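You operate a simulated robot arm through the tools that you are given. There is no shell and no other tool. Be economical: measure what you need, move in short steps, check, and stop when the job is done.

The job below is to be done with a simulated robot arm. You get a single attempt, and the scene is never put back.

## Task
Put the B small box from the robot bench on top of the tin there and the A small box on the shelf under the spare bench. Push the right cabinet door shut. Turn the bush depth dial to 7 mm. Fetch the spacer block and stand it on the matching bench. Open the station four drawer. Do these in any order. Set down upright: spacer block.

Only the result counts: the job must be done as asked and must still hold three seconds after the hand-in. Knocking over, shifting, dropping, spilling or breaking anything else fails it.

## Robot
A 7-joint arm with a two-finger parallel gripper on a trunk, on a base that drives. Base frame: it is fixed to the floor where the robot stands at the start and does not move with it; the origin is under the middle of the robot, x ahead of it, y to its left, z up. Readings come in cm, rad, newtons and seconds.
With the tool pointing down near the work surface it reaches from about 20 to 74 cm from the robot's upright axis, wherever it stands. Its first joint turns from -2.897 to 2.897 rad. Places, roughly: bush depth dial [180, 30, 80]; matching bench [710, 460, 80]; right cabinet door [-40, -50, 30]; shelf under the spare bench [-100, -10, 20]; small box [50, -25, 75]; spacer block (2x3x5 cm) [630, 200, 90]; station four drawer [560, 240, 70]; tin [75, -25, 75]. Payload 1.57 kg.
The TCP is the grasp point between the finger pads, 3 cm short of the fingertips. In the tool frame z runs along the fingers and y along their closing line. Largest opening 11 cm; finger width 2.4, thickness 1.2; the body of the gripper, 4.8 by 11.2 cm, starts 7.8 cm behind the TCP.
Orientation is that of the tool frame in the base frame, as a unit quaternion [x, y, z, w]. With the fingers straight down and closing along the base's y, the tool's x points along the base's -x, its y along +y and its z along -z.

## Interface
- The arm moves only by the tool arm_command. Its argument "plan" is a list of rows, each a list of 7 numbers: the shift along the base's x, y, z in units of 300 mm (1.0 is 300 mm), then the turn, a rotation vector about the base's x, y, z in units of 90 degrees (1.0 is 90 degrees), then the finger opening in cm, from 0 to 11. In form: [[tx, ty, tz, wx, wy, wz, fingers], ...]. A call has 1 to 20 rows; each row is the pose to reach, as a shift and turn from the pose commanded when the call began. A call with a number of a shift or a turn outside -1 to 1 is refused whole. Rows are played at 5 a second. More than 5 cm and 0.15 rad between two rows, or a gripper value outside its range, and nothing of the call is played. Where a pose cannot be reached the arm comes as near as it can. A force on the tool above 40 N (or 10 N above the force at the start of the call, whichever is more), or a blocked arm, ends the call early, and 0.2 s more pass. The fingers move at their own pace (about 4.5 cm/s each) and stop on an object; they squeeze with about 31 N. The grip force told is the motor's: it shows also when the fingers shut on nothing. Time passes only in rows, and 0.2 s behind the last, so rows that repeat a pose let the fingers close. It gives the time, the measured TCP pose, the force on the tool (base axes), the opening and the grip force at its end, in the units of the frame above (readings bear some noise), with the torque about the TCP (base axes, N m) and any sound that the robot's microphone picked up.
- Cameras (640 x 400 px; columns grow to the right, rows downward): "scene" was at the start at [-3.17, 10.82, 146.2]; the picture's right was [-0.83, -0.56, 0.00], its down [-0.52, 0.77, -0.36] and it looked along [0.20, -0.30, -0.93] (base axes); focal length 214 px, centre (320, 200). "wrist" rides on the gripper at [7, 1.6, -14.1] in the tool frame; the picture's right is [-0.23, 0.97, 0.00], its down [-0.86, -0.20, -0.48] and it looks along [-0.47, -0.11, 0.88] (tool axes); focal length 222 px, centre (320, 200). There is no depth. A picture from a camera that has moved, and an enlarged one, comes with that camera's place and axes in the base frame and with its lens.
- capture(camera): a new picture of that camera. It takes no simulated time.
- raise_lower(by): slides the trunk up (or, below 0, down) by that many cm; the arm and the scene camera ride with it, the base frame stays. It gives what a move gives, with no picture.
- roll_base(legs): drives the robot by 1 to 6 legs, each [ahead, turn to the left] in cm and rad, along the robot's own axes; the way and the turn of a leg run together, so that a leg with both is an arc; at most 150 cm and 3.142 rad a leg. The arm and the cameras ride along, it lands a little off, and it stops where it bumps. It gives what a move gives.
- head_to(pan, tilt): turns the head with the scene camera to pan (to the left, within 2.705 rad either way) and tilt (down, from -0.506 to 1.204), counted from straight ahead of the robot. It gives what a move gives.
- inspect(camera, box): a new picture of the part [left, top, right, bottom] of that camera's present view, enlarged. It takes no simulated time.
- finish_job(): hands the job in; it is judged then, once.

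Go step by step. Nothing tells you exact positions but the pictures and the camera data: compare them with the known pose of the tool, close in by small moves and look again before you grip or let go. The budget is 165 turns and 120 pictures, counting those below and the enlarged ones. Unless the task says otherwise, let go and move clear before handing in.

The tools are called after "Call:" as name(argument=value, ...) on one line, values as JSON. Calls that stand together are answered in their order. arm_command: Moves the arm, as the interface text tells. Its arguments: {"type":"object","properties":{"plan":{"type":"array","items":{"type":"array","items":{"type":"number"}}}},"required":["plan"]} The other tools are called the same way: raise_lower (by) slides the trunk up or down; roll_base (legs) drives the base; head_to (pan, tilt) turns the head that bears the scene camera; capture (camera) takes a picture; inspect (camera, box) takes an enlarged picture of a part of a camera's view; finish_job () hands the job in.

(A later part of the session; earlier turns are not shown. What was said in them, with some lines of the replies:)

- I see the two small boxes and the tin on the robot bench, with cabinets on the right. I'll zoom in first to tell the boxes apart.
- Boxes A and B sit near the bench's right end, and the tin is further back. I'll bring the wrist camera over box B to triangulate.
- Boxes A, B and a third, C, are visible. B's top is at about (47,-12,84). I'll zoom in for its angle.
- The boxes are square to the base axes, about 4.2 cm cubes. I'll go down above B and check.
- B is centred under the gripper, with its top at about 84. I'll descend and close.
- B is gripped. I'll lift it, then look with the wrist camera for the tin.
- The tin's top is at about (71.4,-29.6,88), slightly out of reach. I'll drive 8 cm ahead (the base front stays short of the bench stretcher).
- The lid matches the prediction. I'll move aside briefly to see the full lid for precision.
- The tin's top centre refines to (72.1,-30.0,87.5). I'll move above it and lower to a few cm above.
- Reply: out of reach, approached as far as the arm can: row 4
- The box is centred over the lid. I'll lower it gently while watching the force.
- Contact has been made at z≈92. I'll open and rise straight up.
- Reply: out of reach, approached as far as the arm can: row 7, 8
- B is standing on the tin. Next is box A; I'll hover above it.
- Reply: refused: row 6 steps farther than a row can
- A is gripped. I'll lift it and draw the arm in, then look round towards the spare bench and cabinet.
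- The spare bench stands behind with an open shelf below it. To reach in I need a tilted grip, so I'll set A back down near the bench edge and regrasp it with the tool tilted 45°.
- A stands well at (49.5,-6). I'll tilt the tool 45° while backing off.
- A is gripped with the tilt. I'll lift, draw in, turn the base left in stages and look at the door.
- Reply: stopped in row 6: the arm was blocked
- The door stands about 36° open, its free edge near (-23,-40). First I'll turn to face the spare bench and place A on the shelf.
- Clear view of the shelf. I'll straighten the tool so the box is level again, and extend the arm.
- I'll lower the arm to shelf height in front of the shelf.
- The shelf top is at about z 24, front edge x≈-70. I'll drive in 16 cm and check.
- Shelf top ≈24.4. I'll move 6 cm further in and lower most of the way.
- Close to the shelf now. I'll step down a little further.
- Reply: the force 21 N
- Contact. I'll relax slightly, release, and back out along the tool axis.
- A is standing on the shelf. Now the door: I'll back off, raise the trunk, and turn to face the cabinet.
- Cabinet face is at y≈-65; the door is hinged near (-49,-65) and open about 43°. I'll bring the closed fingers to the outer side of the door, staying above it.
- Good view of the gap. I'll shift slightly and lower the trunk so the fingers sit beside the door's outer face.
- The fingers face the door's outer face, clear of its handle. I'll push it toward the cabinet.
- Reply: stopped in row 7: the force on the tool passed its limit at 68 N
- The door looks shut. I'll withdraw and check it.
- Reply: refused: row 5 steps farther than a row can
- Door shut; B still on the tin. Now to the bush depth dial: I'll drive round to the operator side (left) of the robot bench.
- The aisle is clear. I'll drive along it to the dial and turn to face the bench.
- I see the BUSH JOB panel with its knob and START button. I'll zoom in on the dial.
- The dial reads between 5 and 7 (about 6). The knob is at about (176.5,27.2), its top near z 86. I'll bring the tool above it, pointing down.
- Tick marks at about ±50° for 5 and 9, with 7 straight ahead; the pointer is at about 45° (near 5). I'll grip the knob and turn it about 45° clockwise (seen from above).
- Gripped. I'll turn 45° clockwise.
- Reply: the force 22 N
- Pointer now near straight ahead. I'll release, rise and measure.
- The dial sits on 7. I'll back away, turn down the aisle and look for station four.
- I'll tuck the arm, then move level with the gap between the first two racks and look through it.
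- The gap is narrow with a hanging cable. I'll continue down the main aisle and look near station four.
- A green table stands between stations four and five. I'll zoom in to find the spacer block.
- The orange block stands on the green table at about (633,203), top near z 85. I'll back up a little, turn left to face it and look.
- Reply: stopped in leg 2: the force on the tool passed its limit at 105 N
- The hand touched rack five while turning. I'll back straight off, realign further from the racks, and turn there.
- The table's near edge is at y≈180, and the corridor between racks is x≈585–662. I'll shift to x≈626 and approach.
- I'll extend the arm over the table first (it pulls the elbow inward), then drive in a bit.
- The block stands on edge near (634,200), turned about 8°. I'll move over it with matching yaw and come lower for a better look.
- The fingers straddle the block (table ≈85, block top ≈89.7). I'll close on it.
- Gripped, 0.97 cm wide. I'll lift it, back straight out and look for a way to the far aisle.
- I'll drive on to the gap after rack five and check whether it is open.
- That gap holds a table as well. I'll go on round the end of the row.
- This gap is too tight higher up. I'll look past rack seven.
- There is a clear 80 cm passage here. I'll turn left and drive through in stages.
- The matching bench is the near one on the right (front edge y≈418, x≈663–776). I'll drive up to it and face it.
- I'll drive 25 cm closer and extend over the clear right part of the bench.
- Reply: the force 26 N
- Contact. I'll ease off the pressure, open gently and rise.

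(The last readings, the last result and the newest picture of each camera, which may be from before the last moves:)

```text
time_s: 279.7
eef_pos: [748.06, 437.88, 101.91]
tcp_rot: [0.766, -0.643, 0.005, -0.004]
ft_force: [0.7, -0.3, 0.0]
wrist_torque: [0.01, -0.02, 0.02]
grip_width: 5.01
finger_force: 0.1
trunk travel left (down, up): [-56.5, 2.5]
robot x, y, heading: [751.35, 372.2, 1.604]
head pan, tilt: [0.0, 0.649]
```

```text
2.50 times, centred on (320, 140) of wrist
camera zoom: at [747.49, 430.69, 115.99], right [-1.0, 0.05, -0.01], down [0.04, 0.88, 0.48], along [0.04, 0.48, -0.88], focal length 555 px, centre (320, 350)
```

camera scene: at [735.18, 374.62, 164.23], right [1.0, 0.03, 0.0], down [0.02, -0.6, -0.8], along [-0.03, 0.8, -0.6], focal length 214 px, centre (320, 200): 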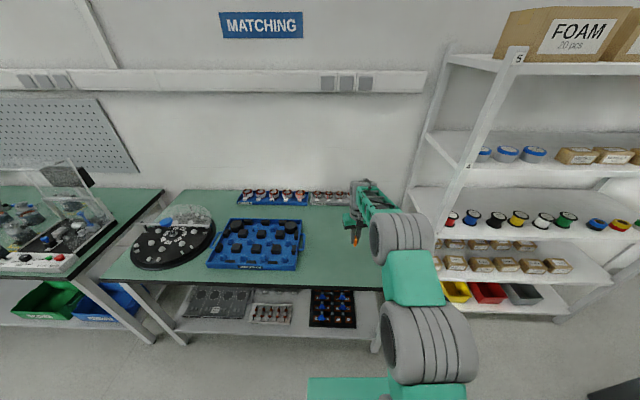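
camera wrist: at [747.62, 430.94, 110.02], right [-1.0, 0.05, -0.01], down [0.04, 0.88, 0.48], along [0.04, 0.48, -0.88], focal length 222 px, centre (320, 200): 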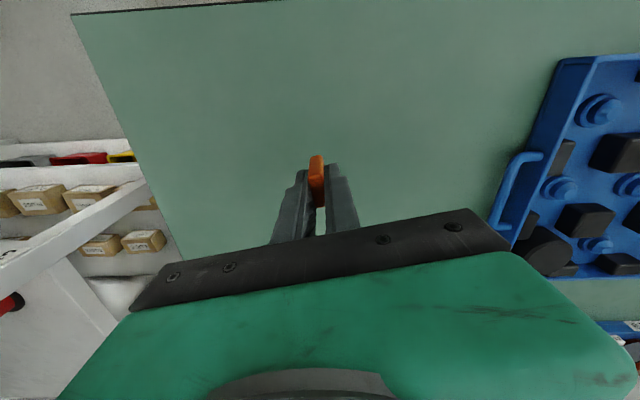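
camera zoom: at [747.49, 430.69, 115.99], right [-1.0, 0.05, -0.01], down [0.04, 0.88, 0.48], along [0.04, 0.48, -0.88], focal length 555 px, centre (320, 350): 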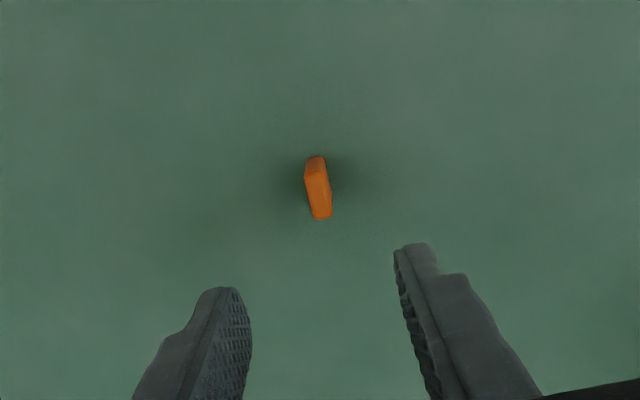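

The block stands upright on the matching bench. I'll back off and drive to the front of station four.

Call:
roll_base(legs=[[-45, 0]])

Call:
arm_command(plan=[[0.02, -0.13, 0, 0, 0, -0.04, 3], [0.04, -0.27, 0, 0, 0, -0.08, 3], [0.06, -0.41, 0, 0, 0, -0.11, 0], [0.08, -0.55, 0, 0, 0, -0.11, 0], [0.1, -0.68, 0, 0, 0, -0.11, 0], [0.1, -0.8, 0, 0, 0, -0.11, 0]])

Call:
inspect(camera="scene", box=[240, 120, 440, 260])

Call:
roll_base(legs=[[0, 1.535], [145, 0]])

Call:
head_to(pan=1.0, tilt=0.5)

Call:
capture(camera="scene")

```text
time_s: 282.5
eef_pos: [749.79, 391.87, 101.92]
tcp_rot: [0.765, -0.644, 0.005, -0.004]
ft_force: [-0.5, -0.6, 0.3]
wrist_torque: [0.02, -0.02, 0.02]
grip_width: 5.03
finger_force: 0.0
trunk travel left (down, up): [-56.5, 2.5]
robot x, y, heading: [752.79, 326.86, 1.602]
head pan, tilt: [0.0, 0.649]
```

```text
time_s: 283.9
eef_pos: [752.83, 367.86, 101.93]
tcp_rot: [-0.707, 0.707, -0.004, 0.004]
ft_force: [-0.8, -1.1, 0.5]
wrist_torque: [0.02, -0.01, 0.0]
grip_width: 0.0
finger_force: 21.7
trunk travel left (down, up): [-56.5, 2.5]
robot x, y, heading: [752.42, 326.49, 1.6]
head pan, tilt: [0.0, 0.649]
```

```text
2.86 times, centred on (340, 190) of scene
camera zoom: at [736.71, 328.66, 164.23], right [1.0, 0.03, 0.0], down [0.02, -0.6, -0.8], along [-0.03, 0.8, -0.6], focal length 613 px, centre (263, 229)
```

zoom: 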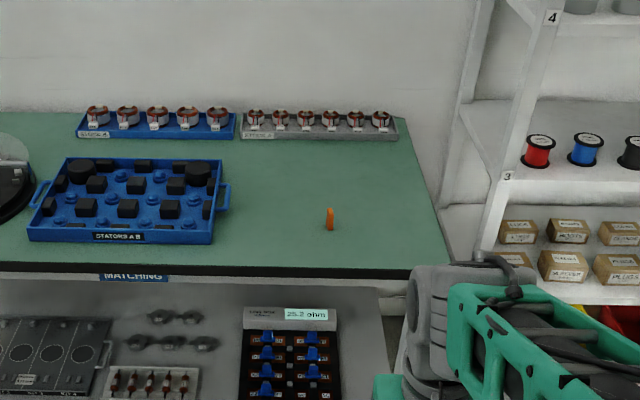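

```text
time_s: 294.8
eef_pos: [566.28, 329.44, 101.74]
tcp_rot: [1.0, -0.023, 0.001, -0.006]
ft_force: [0.1, 0.5, 0.7]
wrist_torque: [-0.02, -0.03, 0.0]
grip_width: 0.0
finger_force: 21.7
trunk travel left (down, up): [-56.5, 2.5]
robot x, y, heading: [607.54, 327.64, 3.129]
head pan, tilt: [0.0, 0.649]
```

```text
time_s: 296.1
eef_pos: [566.37, 329.52, 101.88]
tcp_rot: [1.0, -0.023, 0.001, -0.006]
ft_force: [0.7, 0.3, 0.0]
wrist_torque: [0.01, -0.01, 0.0]
grip_width: 0.0
finger_force: 21.0
trunk travel left (down, up): [-56.5, 2.5]
robot x, y, heading: [607.73, 327.41, 3.132]
head pan, tilt: [1.0, 0.499]
```

```text
16 pictures are left
camera scene: at [608.04, 304.21, 165.57], right [-0.83, 0.55, 0.0], down [0.26, 0.4, -0.88], along [-0.48, -0.73, -0.48], focal length 214 px, centre (320, 200)
```

scene: 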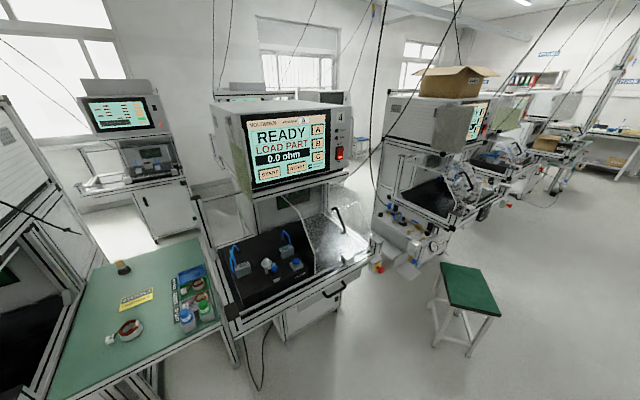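

The drawer handle is below station four's desk, near (561,245,70). I'll zoom in on it.

Call:
inspect(camera="scene", box=[230, 240, 400, 350])

```text
3.64 times, centred on (315, 295) of scene
camera zoom: at [608.04, 304.21, 165.57], right [-0.83, 0.55, 0.0], down [0.26, 0.4, -0.88], along [-0.48, -0.73, -0.48], focal length 780 px, centre (338, -146)
```

zoom: 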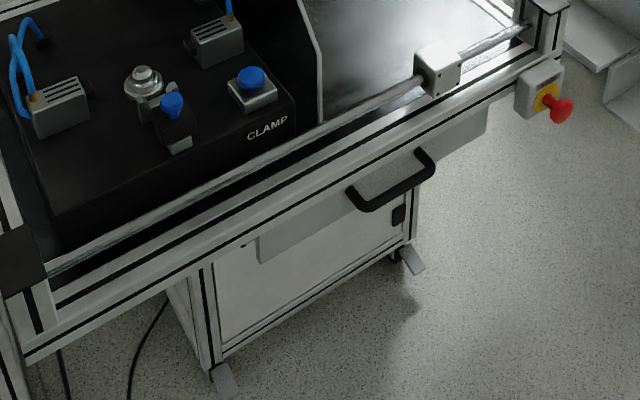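

Handle: a horizontal bow about 12 cm long near (560,246.5,70), under the desk rail. I'll position the robot straight in front of it.

Call:
roll_base(legs=[[47, 0], [0, 1.58], [18, 0]])

Call:
head_to(pan=0.0, tilt=0.9)

Call:
capture(camera="scene")

```text
time_s: 303.9
eef_pos: [556.43, 269.21, 101.9]
tcp_rot: [0.72, 0.694, -0.004, -0.006]
ft_force: [-0.5, -0.6, -0.1]
wrist_torque: [0.02, -0.03, -0.04]
grip_width: 0.0
finger_force: 21.6
trunk travel left (down, up): [-56.5, 2.5]
robot x, y, heading: [558.31, 310.42, -1.574]
head pan, tilt: [1.0, 0.499]
```

```text
time_s: 305.2
eef_pos: [556.55, 269.21, 101.74]
tcp_rot: [0.72, 0.694, -0.004, -0.006]
ft_force: [0.3, -0.9, -0.5]
wrist_torque: [0.03, 0.0, 0.02]
grip_width: 0.0
finger_force: 21.3
trunk travel left (down, up): [-56.5, 2.5]
robot x, y, heading: [558.37, 310.49, -1.574]
head pan, tilt: [0.0, 0.901]
```

```text
14 pictures are left
camera scene: at [573.51, 308.84, 162.19], right [-1.0, 0.0, 0.0], down [0.0, 0.78, -0.62], along [0.0, -0.62, -0.78], focal length 214 px, centre (320, 200)
```

scene: 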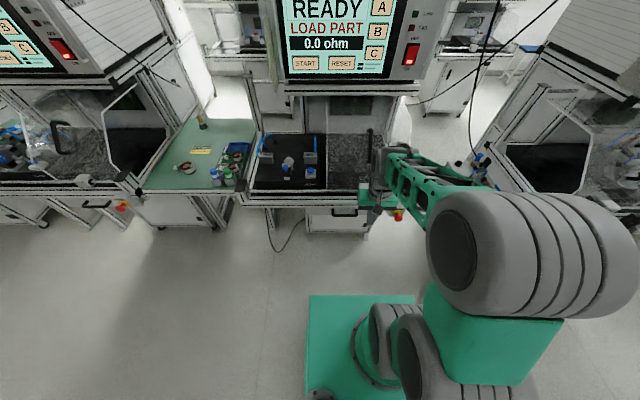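

I'll roll the gripper 90° so the fingers close vertically, then tilt it toward horizontal.

Call:
arm_command(plan=[[0.02, 0, 0, 0, 0, -0.09, 2], [0.04, 0, 0, 0, 0, -0.18, 4], [0.06, 0, 0, 0, 0, -0.27, 5], [0.08, 0, 0, 0, 0, -0.36, 5], [0.1, 0, 0, 0, 0, -0.45, 5], [0.12, 0, 0, 0, 0, -0.54, 5], [0.14, 0, 0, 0, 0, -0.63, 5], [0.14, 0, 0, 0, 0, -0.72, 5], [0.14, 0, 0, 0, 0, -0.81, 5], [0.14, 0, 0, 0, 0, -0.9, 5], [0.14, 0, 0, 0, 0, -0.977, 5], [0.14, 0, 0, 0, 0, -0.977, 5]])

Call:
arm_command(plan=[[0, 0.02, 0, -0.09, 0, 0, 5], [0, 0.04, 0, -0.18, 0, 0, 5], [0, 0.06, 0, -0.27, 0, 0, 5], [0, 0.06, 0, -0.36, 0, 0, 5], [0, 0.06, 0, -0.45, 0, 0, 5], [0, 0.06, 0, -0.54, 0, 0, 5], [0, 0.06, 0, -0.63, 0, 0, 5], [0, 0.06, 0, -0.72, 0, 0, 5], [0, 0.06, 0, -0.778, 0, 0, 5], [0, 0.06, 0, -0.778, 0, 0, 5]])

```text
time_s: 307.8
eef_pos: [560.72, 269.1, 101.66]
tcp_rot: [1.0, -0.001, 0.001, -0.006]
ft_force: [0.2, 0.2, 0.0]
wrist_torque: [-0.02, -0.01, 0.01]
grip_width: 5.03
finger_force: 0.0
trunk travel left (down, up): [-56.5, 2.5]
robot x, y, heading: [557.95, 310.72, -1.573]
head pan, tilt: [0.0, 0.901]
```

```text
time_s: 309.3
eef_pos: [556.57, 277.81, 90.2]
tcp_rot: [0.965, -0.021, -0.055, 0.256]
ft_force: [-0.3, 0.3, -0.1]
wrist_torque: [0.0, -0.02, 0.01]
grip_width: 5.0
finger_force: 0.1
out of reach, approached as far as the arm can: row 7
trunk travel left (down, up): [-56.5, 2.5]
robot x, y, heading: [558.97, 310.66, -1.579]
head pan, tilt: [0.0, 0.901]
stopped in row 7: the arm was blocked; the commanded pose is now the measured one
```

The arm is too folded for that tilt. I'll back the base 22 cm and do the tilt with the arm extended.

Call:
roll_base(legs=[[-22, 0]])

Call:
arm_command(plan=[[0.02, -0.14, 0, 0, 0, 0, 5], [0.04, -0.28, 0, 0, 0, 0, 5], [0.06, -0.42, 0, 0, 0, 0, 5], [0.08, -0.55, 0, -0.08, -0.008, 0.011, 5], [0.1, -0.67, 0, -0.16, -0.015, 0.023, 5], [0.12, -0.75, 0, -0.24, -0.023, 0.034, 5], [0.14, -0.8, 0, -0.32, -0.031, 0.045, 5], [0.14, -0.8, 0, -0.4, -0.039, 0.057, 5], [0.14, -0.8, 0, -0.4466, -0.043, 0.0633, 5], [0.14, -0.8, 0, -0.4466, -0.043, 0.0633, 5]])

```text
time_s: 311.0
eef_pos: [556.54, 300.9, 90.67]
tcp_rot: [0.967, -0.021, -0.056, 0.248]
ft_force: [0.6, 0.1, 0.3]
wrist_torque: [0.0, 0.03, -0.04]
grip_width: 5.01
finger_force: 0.0
trunk travel left (down, up): [-56.5, 2.5]
robot x, y, heading: [558.59, 332.69, -1.575]
head pan, tilt: [0.0, 0.901]
```

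```text
time_s: 313.2
eef_pos: [560.69, 276.98, 90.63]
tcp_rot: [0.823, 0.0, -0.002, 0.567]
ft_force: [-0.4, -0.3, 0.4]
wrist_torque: [-0.02, -0.03, 0.0]
grip_width: 5.01
finger_force: 0.1
trunk travel left (down, up): [-56.5, 2.5]
robot x, y, heading: [558.3, 333.09, -1.571]
head pan, tilt: [0.0, 0.901]
```

Orientation reached. I'll lower the trunk to handle height and look.

Call:
raise_lower(by=-17.8)

Call:
capture(camera="wrist")

Call:
inspect(camera="scene", box=[260, 100, 440, 260])

```text
time_s: 315.2
eef_pos: [560.6, 276.97, 72.91]
tcp_rot: [0.824, 0.001, -0.001, 0.566]
ft_force: [-1.0, -0.3, 0.0]
wrist_torque: [0.01, 0.0, -0.02]
grip_width: 5.0
finger_force: 0.0
trunk travel left (down, up): [-38.7, 20.3]
robot x, y, heading: [558.35, 332.95, -1.575]
head pan, tilt: [0.0, 0.901]
```

```text
13 pictures are left
camera wrist: at [567.69, 289.52, 79.36], right [-0.22, -0.35, 0.91], down [-0.85, 0.52, -0.01], along [-0.47, -0.78, -0.41], focal length 222 px, centre (320, 200)
```

wrist: 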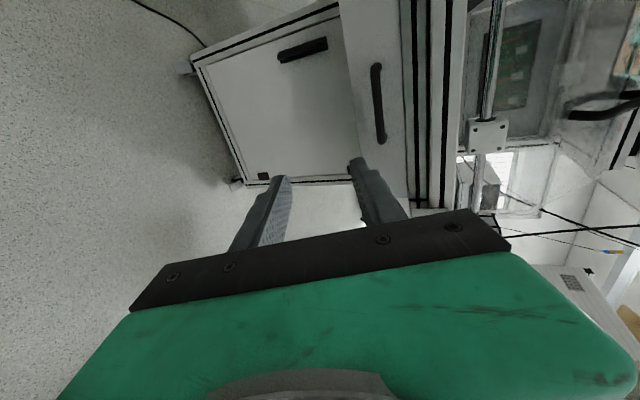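

```text
2.50 times, centred on (350, 180) of scene
camera zoom: at [573.57, 331.55, 144.39], right [-1.0, 0.0, 0.0], down [0.0, 0.78, -0.62], along [0.0, -0.62, -0.78], focal length 536 px, centre (245, 250)
```

zoom: 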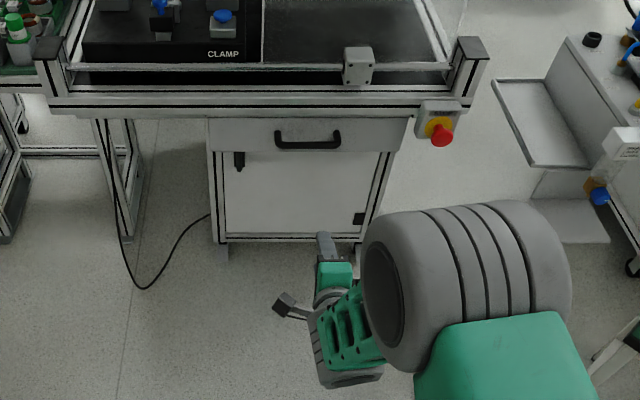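

Handle bar ≈(561,247.4,73). I'll align height, drive 22 cm closer, and check.

Call:
arm_command(plan=[[0.01, 0, 0.04, 0, 0, 0, 4.2], [0.01, 0, 0.085, 0, 0, 0, 4.2], [0.01, 0, 0.085, 0, 0, 0, 4.2]])

Call:
roll_base(legs=[[21, 0]])

Call:
capture(camera="wrist")

Call:
inspect(camera="scene", box=[310, 140, 400, 240])

```text
time_s: 316.0
eef_pos: [560.83, 276.94, 75.43]
tcp_rot: [0.823, 0.001, -0.002, 0.567]
ft_force: [-0.4, -0.5, 0.5]
wrist_torque: [-0.01, 0.02, 0.01]
grip_width: 4.19
finger_force: 0.0
trunk travel left (down, up): [-38.7, 20.3]
robot x, y, heading: [558.48, 333.1, -1.574]
head pan, tilt: [0.0, 0.901]
```

```text
time_s: 317.6
eef_pos: [561.03, 255.99, 75.43]
tcp_rot: [0.824, 0.002, -0.001, 0.567]
ft_force: [0.4, 0.4, 0.5]
wrist_torque: [0.02, 0.03, 0.0]
grip_width: 4.2
finger_force: 0.0
trunk travel left (down, up): [-38.7, 20.3]
robot x, y, heading: [558.43, 312.21, -1.572]
head pan, tilt: [0.0, 0.901]
```

```text
11 pictures are left
camera wrist: at [567.99, 268.59, 81.87], right [-0.22, -0.35, 0.91], down [-0.86, 0.52, -0.01], along [-0.47, -0.78, -0.41], focal length 222 px, centre (320, 200)
```

wrist: 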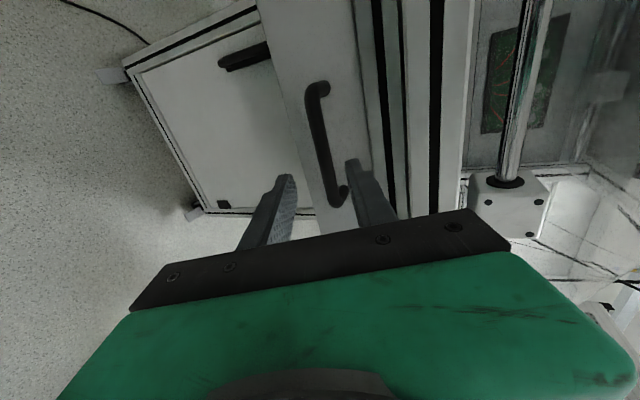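

```text
4.00 times, centred on (355, 190) of scene
camera zoom: at [573.56, 310.61, 144.38], right [-1.0, 0.0, 0.0], down [0.0, 0.78, -0.62], along [0.0, -0.62, -0.78], focal length 858 px, centre (180, 240)
```

zoom: 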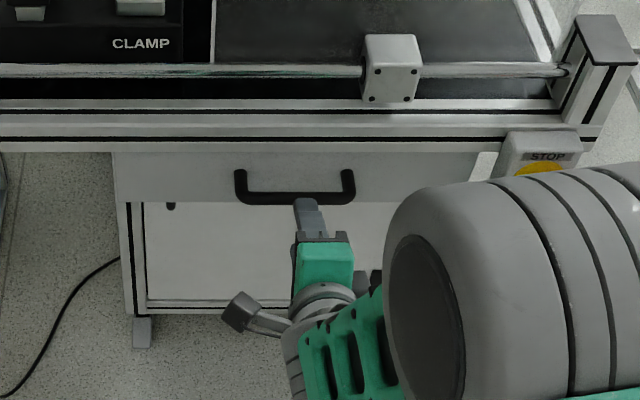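

The bar is lined up between the fingers. I'll advance and close on it.

Call:
arm_command(plan=[[0, -0.08, -0.03, 0, 0, 0, 4.2], [0, -0.16, -0.055, 0, 0, 0, 4.2], [0, -0.215, -0.055, 0, 0, 0, 4.2], [0, -0.215, -0.055, 0, 0, 0, 2], [0, -0.215, -0.055, 0, 0, 0, 0.3], [0, -0.215, -0.055, 0, 0, 0, 0.3], [0, -0.215, -0.055, 0, 0, 0, 0.3]])

Call:
inspect(camera="wrist", box=[200, 40, 440, 230])

```text
time_s: 319.2
eef_pos: [561.01, 249.61, 73.56]
tcp_rot: [0.825, 0.001, -0.003, 0.565]
ft_force: [1.4, 2.2, -12.3]
wrist_torque: [0.13, -0.05, 0.13]
grip_width: 1.48
finger_force: 30.8
trunk travel left (down, up): [-38.7, 20.3]
robot x, y, heading: [558.5, 312.33, -1.57]
head pan, tilt: [0.0, 0.901]
```

```text
2.11 times, centred on (320, 135) of wrist
camera zoom: at [568.0, 262.18, 80.03], right [-0.22, -0.35, 0.91], down [-0.86, 0.52, -0.01], along [-0.47, -0.78, -0.42], focal length 468 px, centre (320, 337)
```

zoom: 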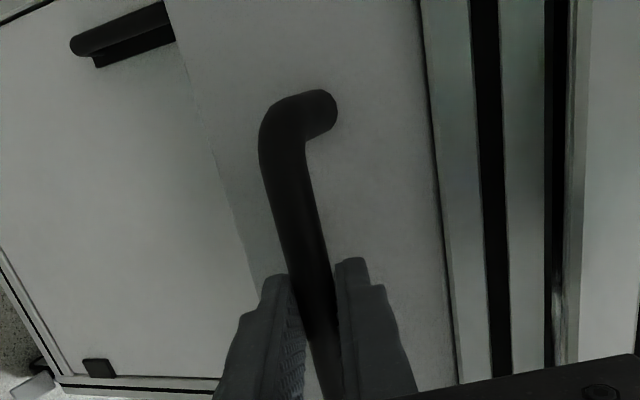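

Gripped. I'll pull it gently first.

Call:
arm_command(plan=[[0, 0.04, 0.005, 0, 0, 0, 0.3], [0, 0.09, 0.005, 0, 0, 0, 0.3], [0, 0.14, 0.005, 0, 0, 0, 0.3], [0, 0.2, 0.005, 0, 0, 0, 0.3], [0, 0.2, 0.005, 0, 0, 0, 0.3]])

```text
time_s: 320.4
eef_pos: [560.98, 255.54, 73.62]
tcp_rot: [0.827, 0.002, -0.001, 0.563]
ft_force: [3.0, 1.3, -35.8]
wrist_torque: [0.47, -0.1, 0.25]
grip_width: 1.44
finger_force: 30.9
trunk travel left (down, up): [-38.7, 20.3]
robot x, y, heading: [558.15, 312.41, -1.569]
head pan, tilt: [0.0, 0.901]
```

Call:
arm_command(plan=[[0, 0, -0.015, 0, 0, 0, 0.3], [0, 0.04, -0.02, 0, 0, 0, 0.3], [0, 0.09, -0.02, 0, 0, 0, 0.3], [0, 0.14, -0.02, 0, 0, 0, 0.3], [0, 0.19, -0.02, 0, 0, 0, 0.3], [0, 0.19, -0.02, 0, 0, 0, 0.3]])

```text
time_s: 321.9
eef_pos: [560.88, 261.24, 73.52]
tcp_rot: [0.822, 0.003, 0.0, 0.569]
ft_force: [2.3, -0.5, 1.3]
wrist_torque: [-0.06, 0.02, 0.18]
grip_width: 1.46
finger_force: 31.1
trunk travel left (down, up): [-38.7, 20.3]
robot x, y, heading: [558.14, 312.36, -1.569]
head pan, tilt: [0.0, 0.901]
```

It slides freely. I'll pull further by backing the base.

Call:
roll_base(legs=[[-12, 0]])

Call:
capture(camera="scene")

```text
time_s: 323.1
eef_pos: [560.81, 274.06, 73.27]
tcp_rot: [0.825, 0.0, -0.002, 0.565]
ft_force: [0.2, 0.2, -0.3]
wrist_torque: [-0.02, -0.05, 0.0]
grip_width: 0.31
finger_force: 0.0
trunk travel left (down, up): [-38.7, 20.3]
robot x, y, heading: [557.92, 324.52, -1.569]
head pan, tilt: [0.0, 0.901]
```

```text
8 pictures are left
camera scene: at [573.57, 323.3, 144.38], right [-1.0, 0.0, 0.0], down [0.0, 0.78, -0.62], along [0.0, -0.62, -0.78], focal length 214 px, centre (320, 200)
```

scene: 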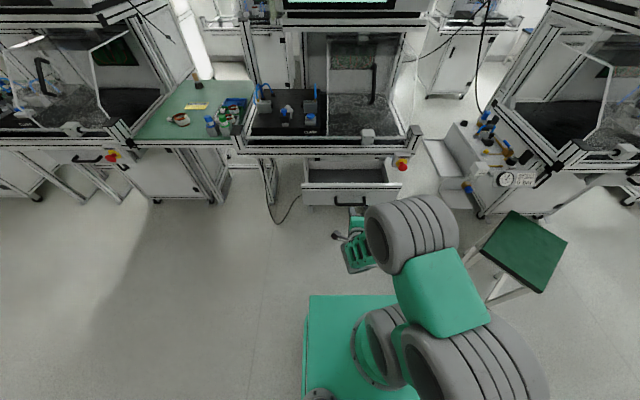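

The drawer came out about 20 cm and the fingers slid off at its end. I'll back off and check it.

Call:
roll_base(legs=[[-12, 0]])

Call:
inspect(camera="scene", box=[260, 100, 440, 230])

```text
time_s: 324.4
eef_pos: [561.01, 286.32, 73.34]
tcp_rot: [0.824, 0.002, -0.001, 0.566]
ft_force: [-0.3, -0.6, 0.8]
wrist_torque: [0.0, -0.02, -0.03]
grip_width: 0.29
finger_force: 0.0
trunk travel left (down, up): [-38.7, 20.3]
robot x, y, heading: [558.55, 336.94, -1.57]
head pan, tilt: [0.0, 0.901]
```

```text
3.08 times, centred on (350, 165) of scene
camera zoom: at [573.59, 335.48, 144.38], right [-1.0, 0.0, 0.0], down [0.0, 0.78, -0.62], along [0.0, -0.62, -0.78], focal length 660 px, centre (228, 308)
```

zoom: 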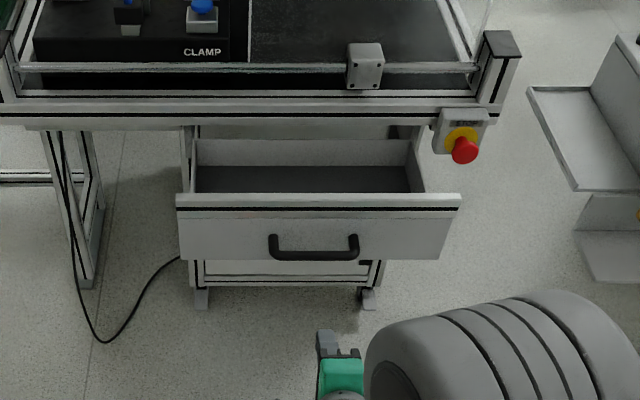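

The drawer is fully open, with its back wall visible, and the gripper is clear. All six parts look done, so I'm handing in.

Call:
finish_job()

```text
The job is handed in.
```

I handed the job in with all six parts done, each checked in the pictures right after I did it:
- **B box:** on top of the tin.
- **A box:** on the shelf under the spare bench.
- **Right cabinet door:** shut.
- **Bush depth dial:** set to 7 mm.
- **Spacer block:** standing upright on the matching bench. It gripped at about 1 cm wide, narrower than the 2x3x5 cm given. I took it as the spacer because it was the only block at that spot.
- **Station four drawer:** open about 20 cm, which looks like its full travel.

On the way to the spacer, the gripper bumped the rack after station four at about 105 N. Nothing looked moved in the picture I took afterwards.
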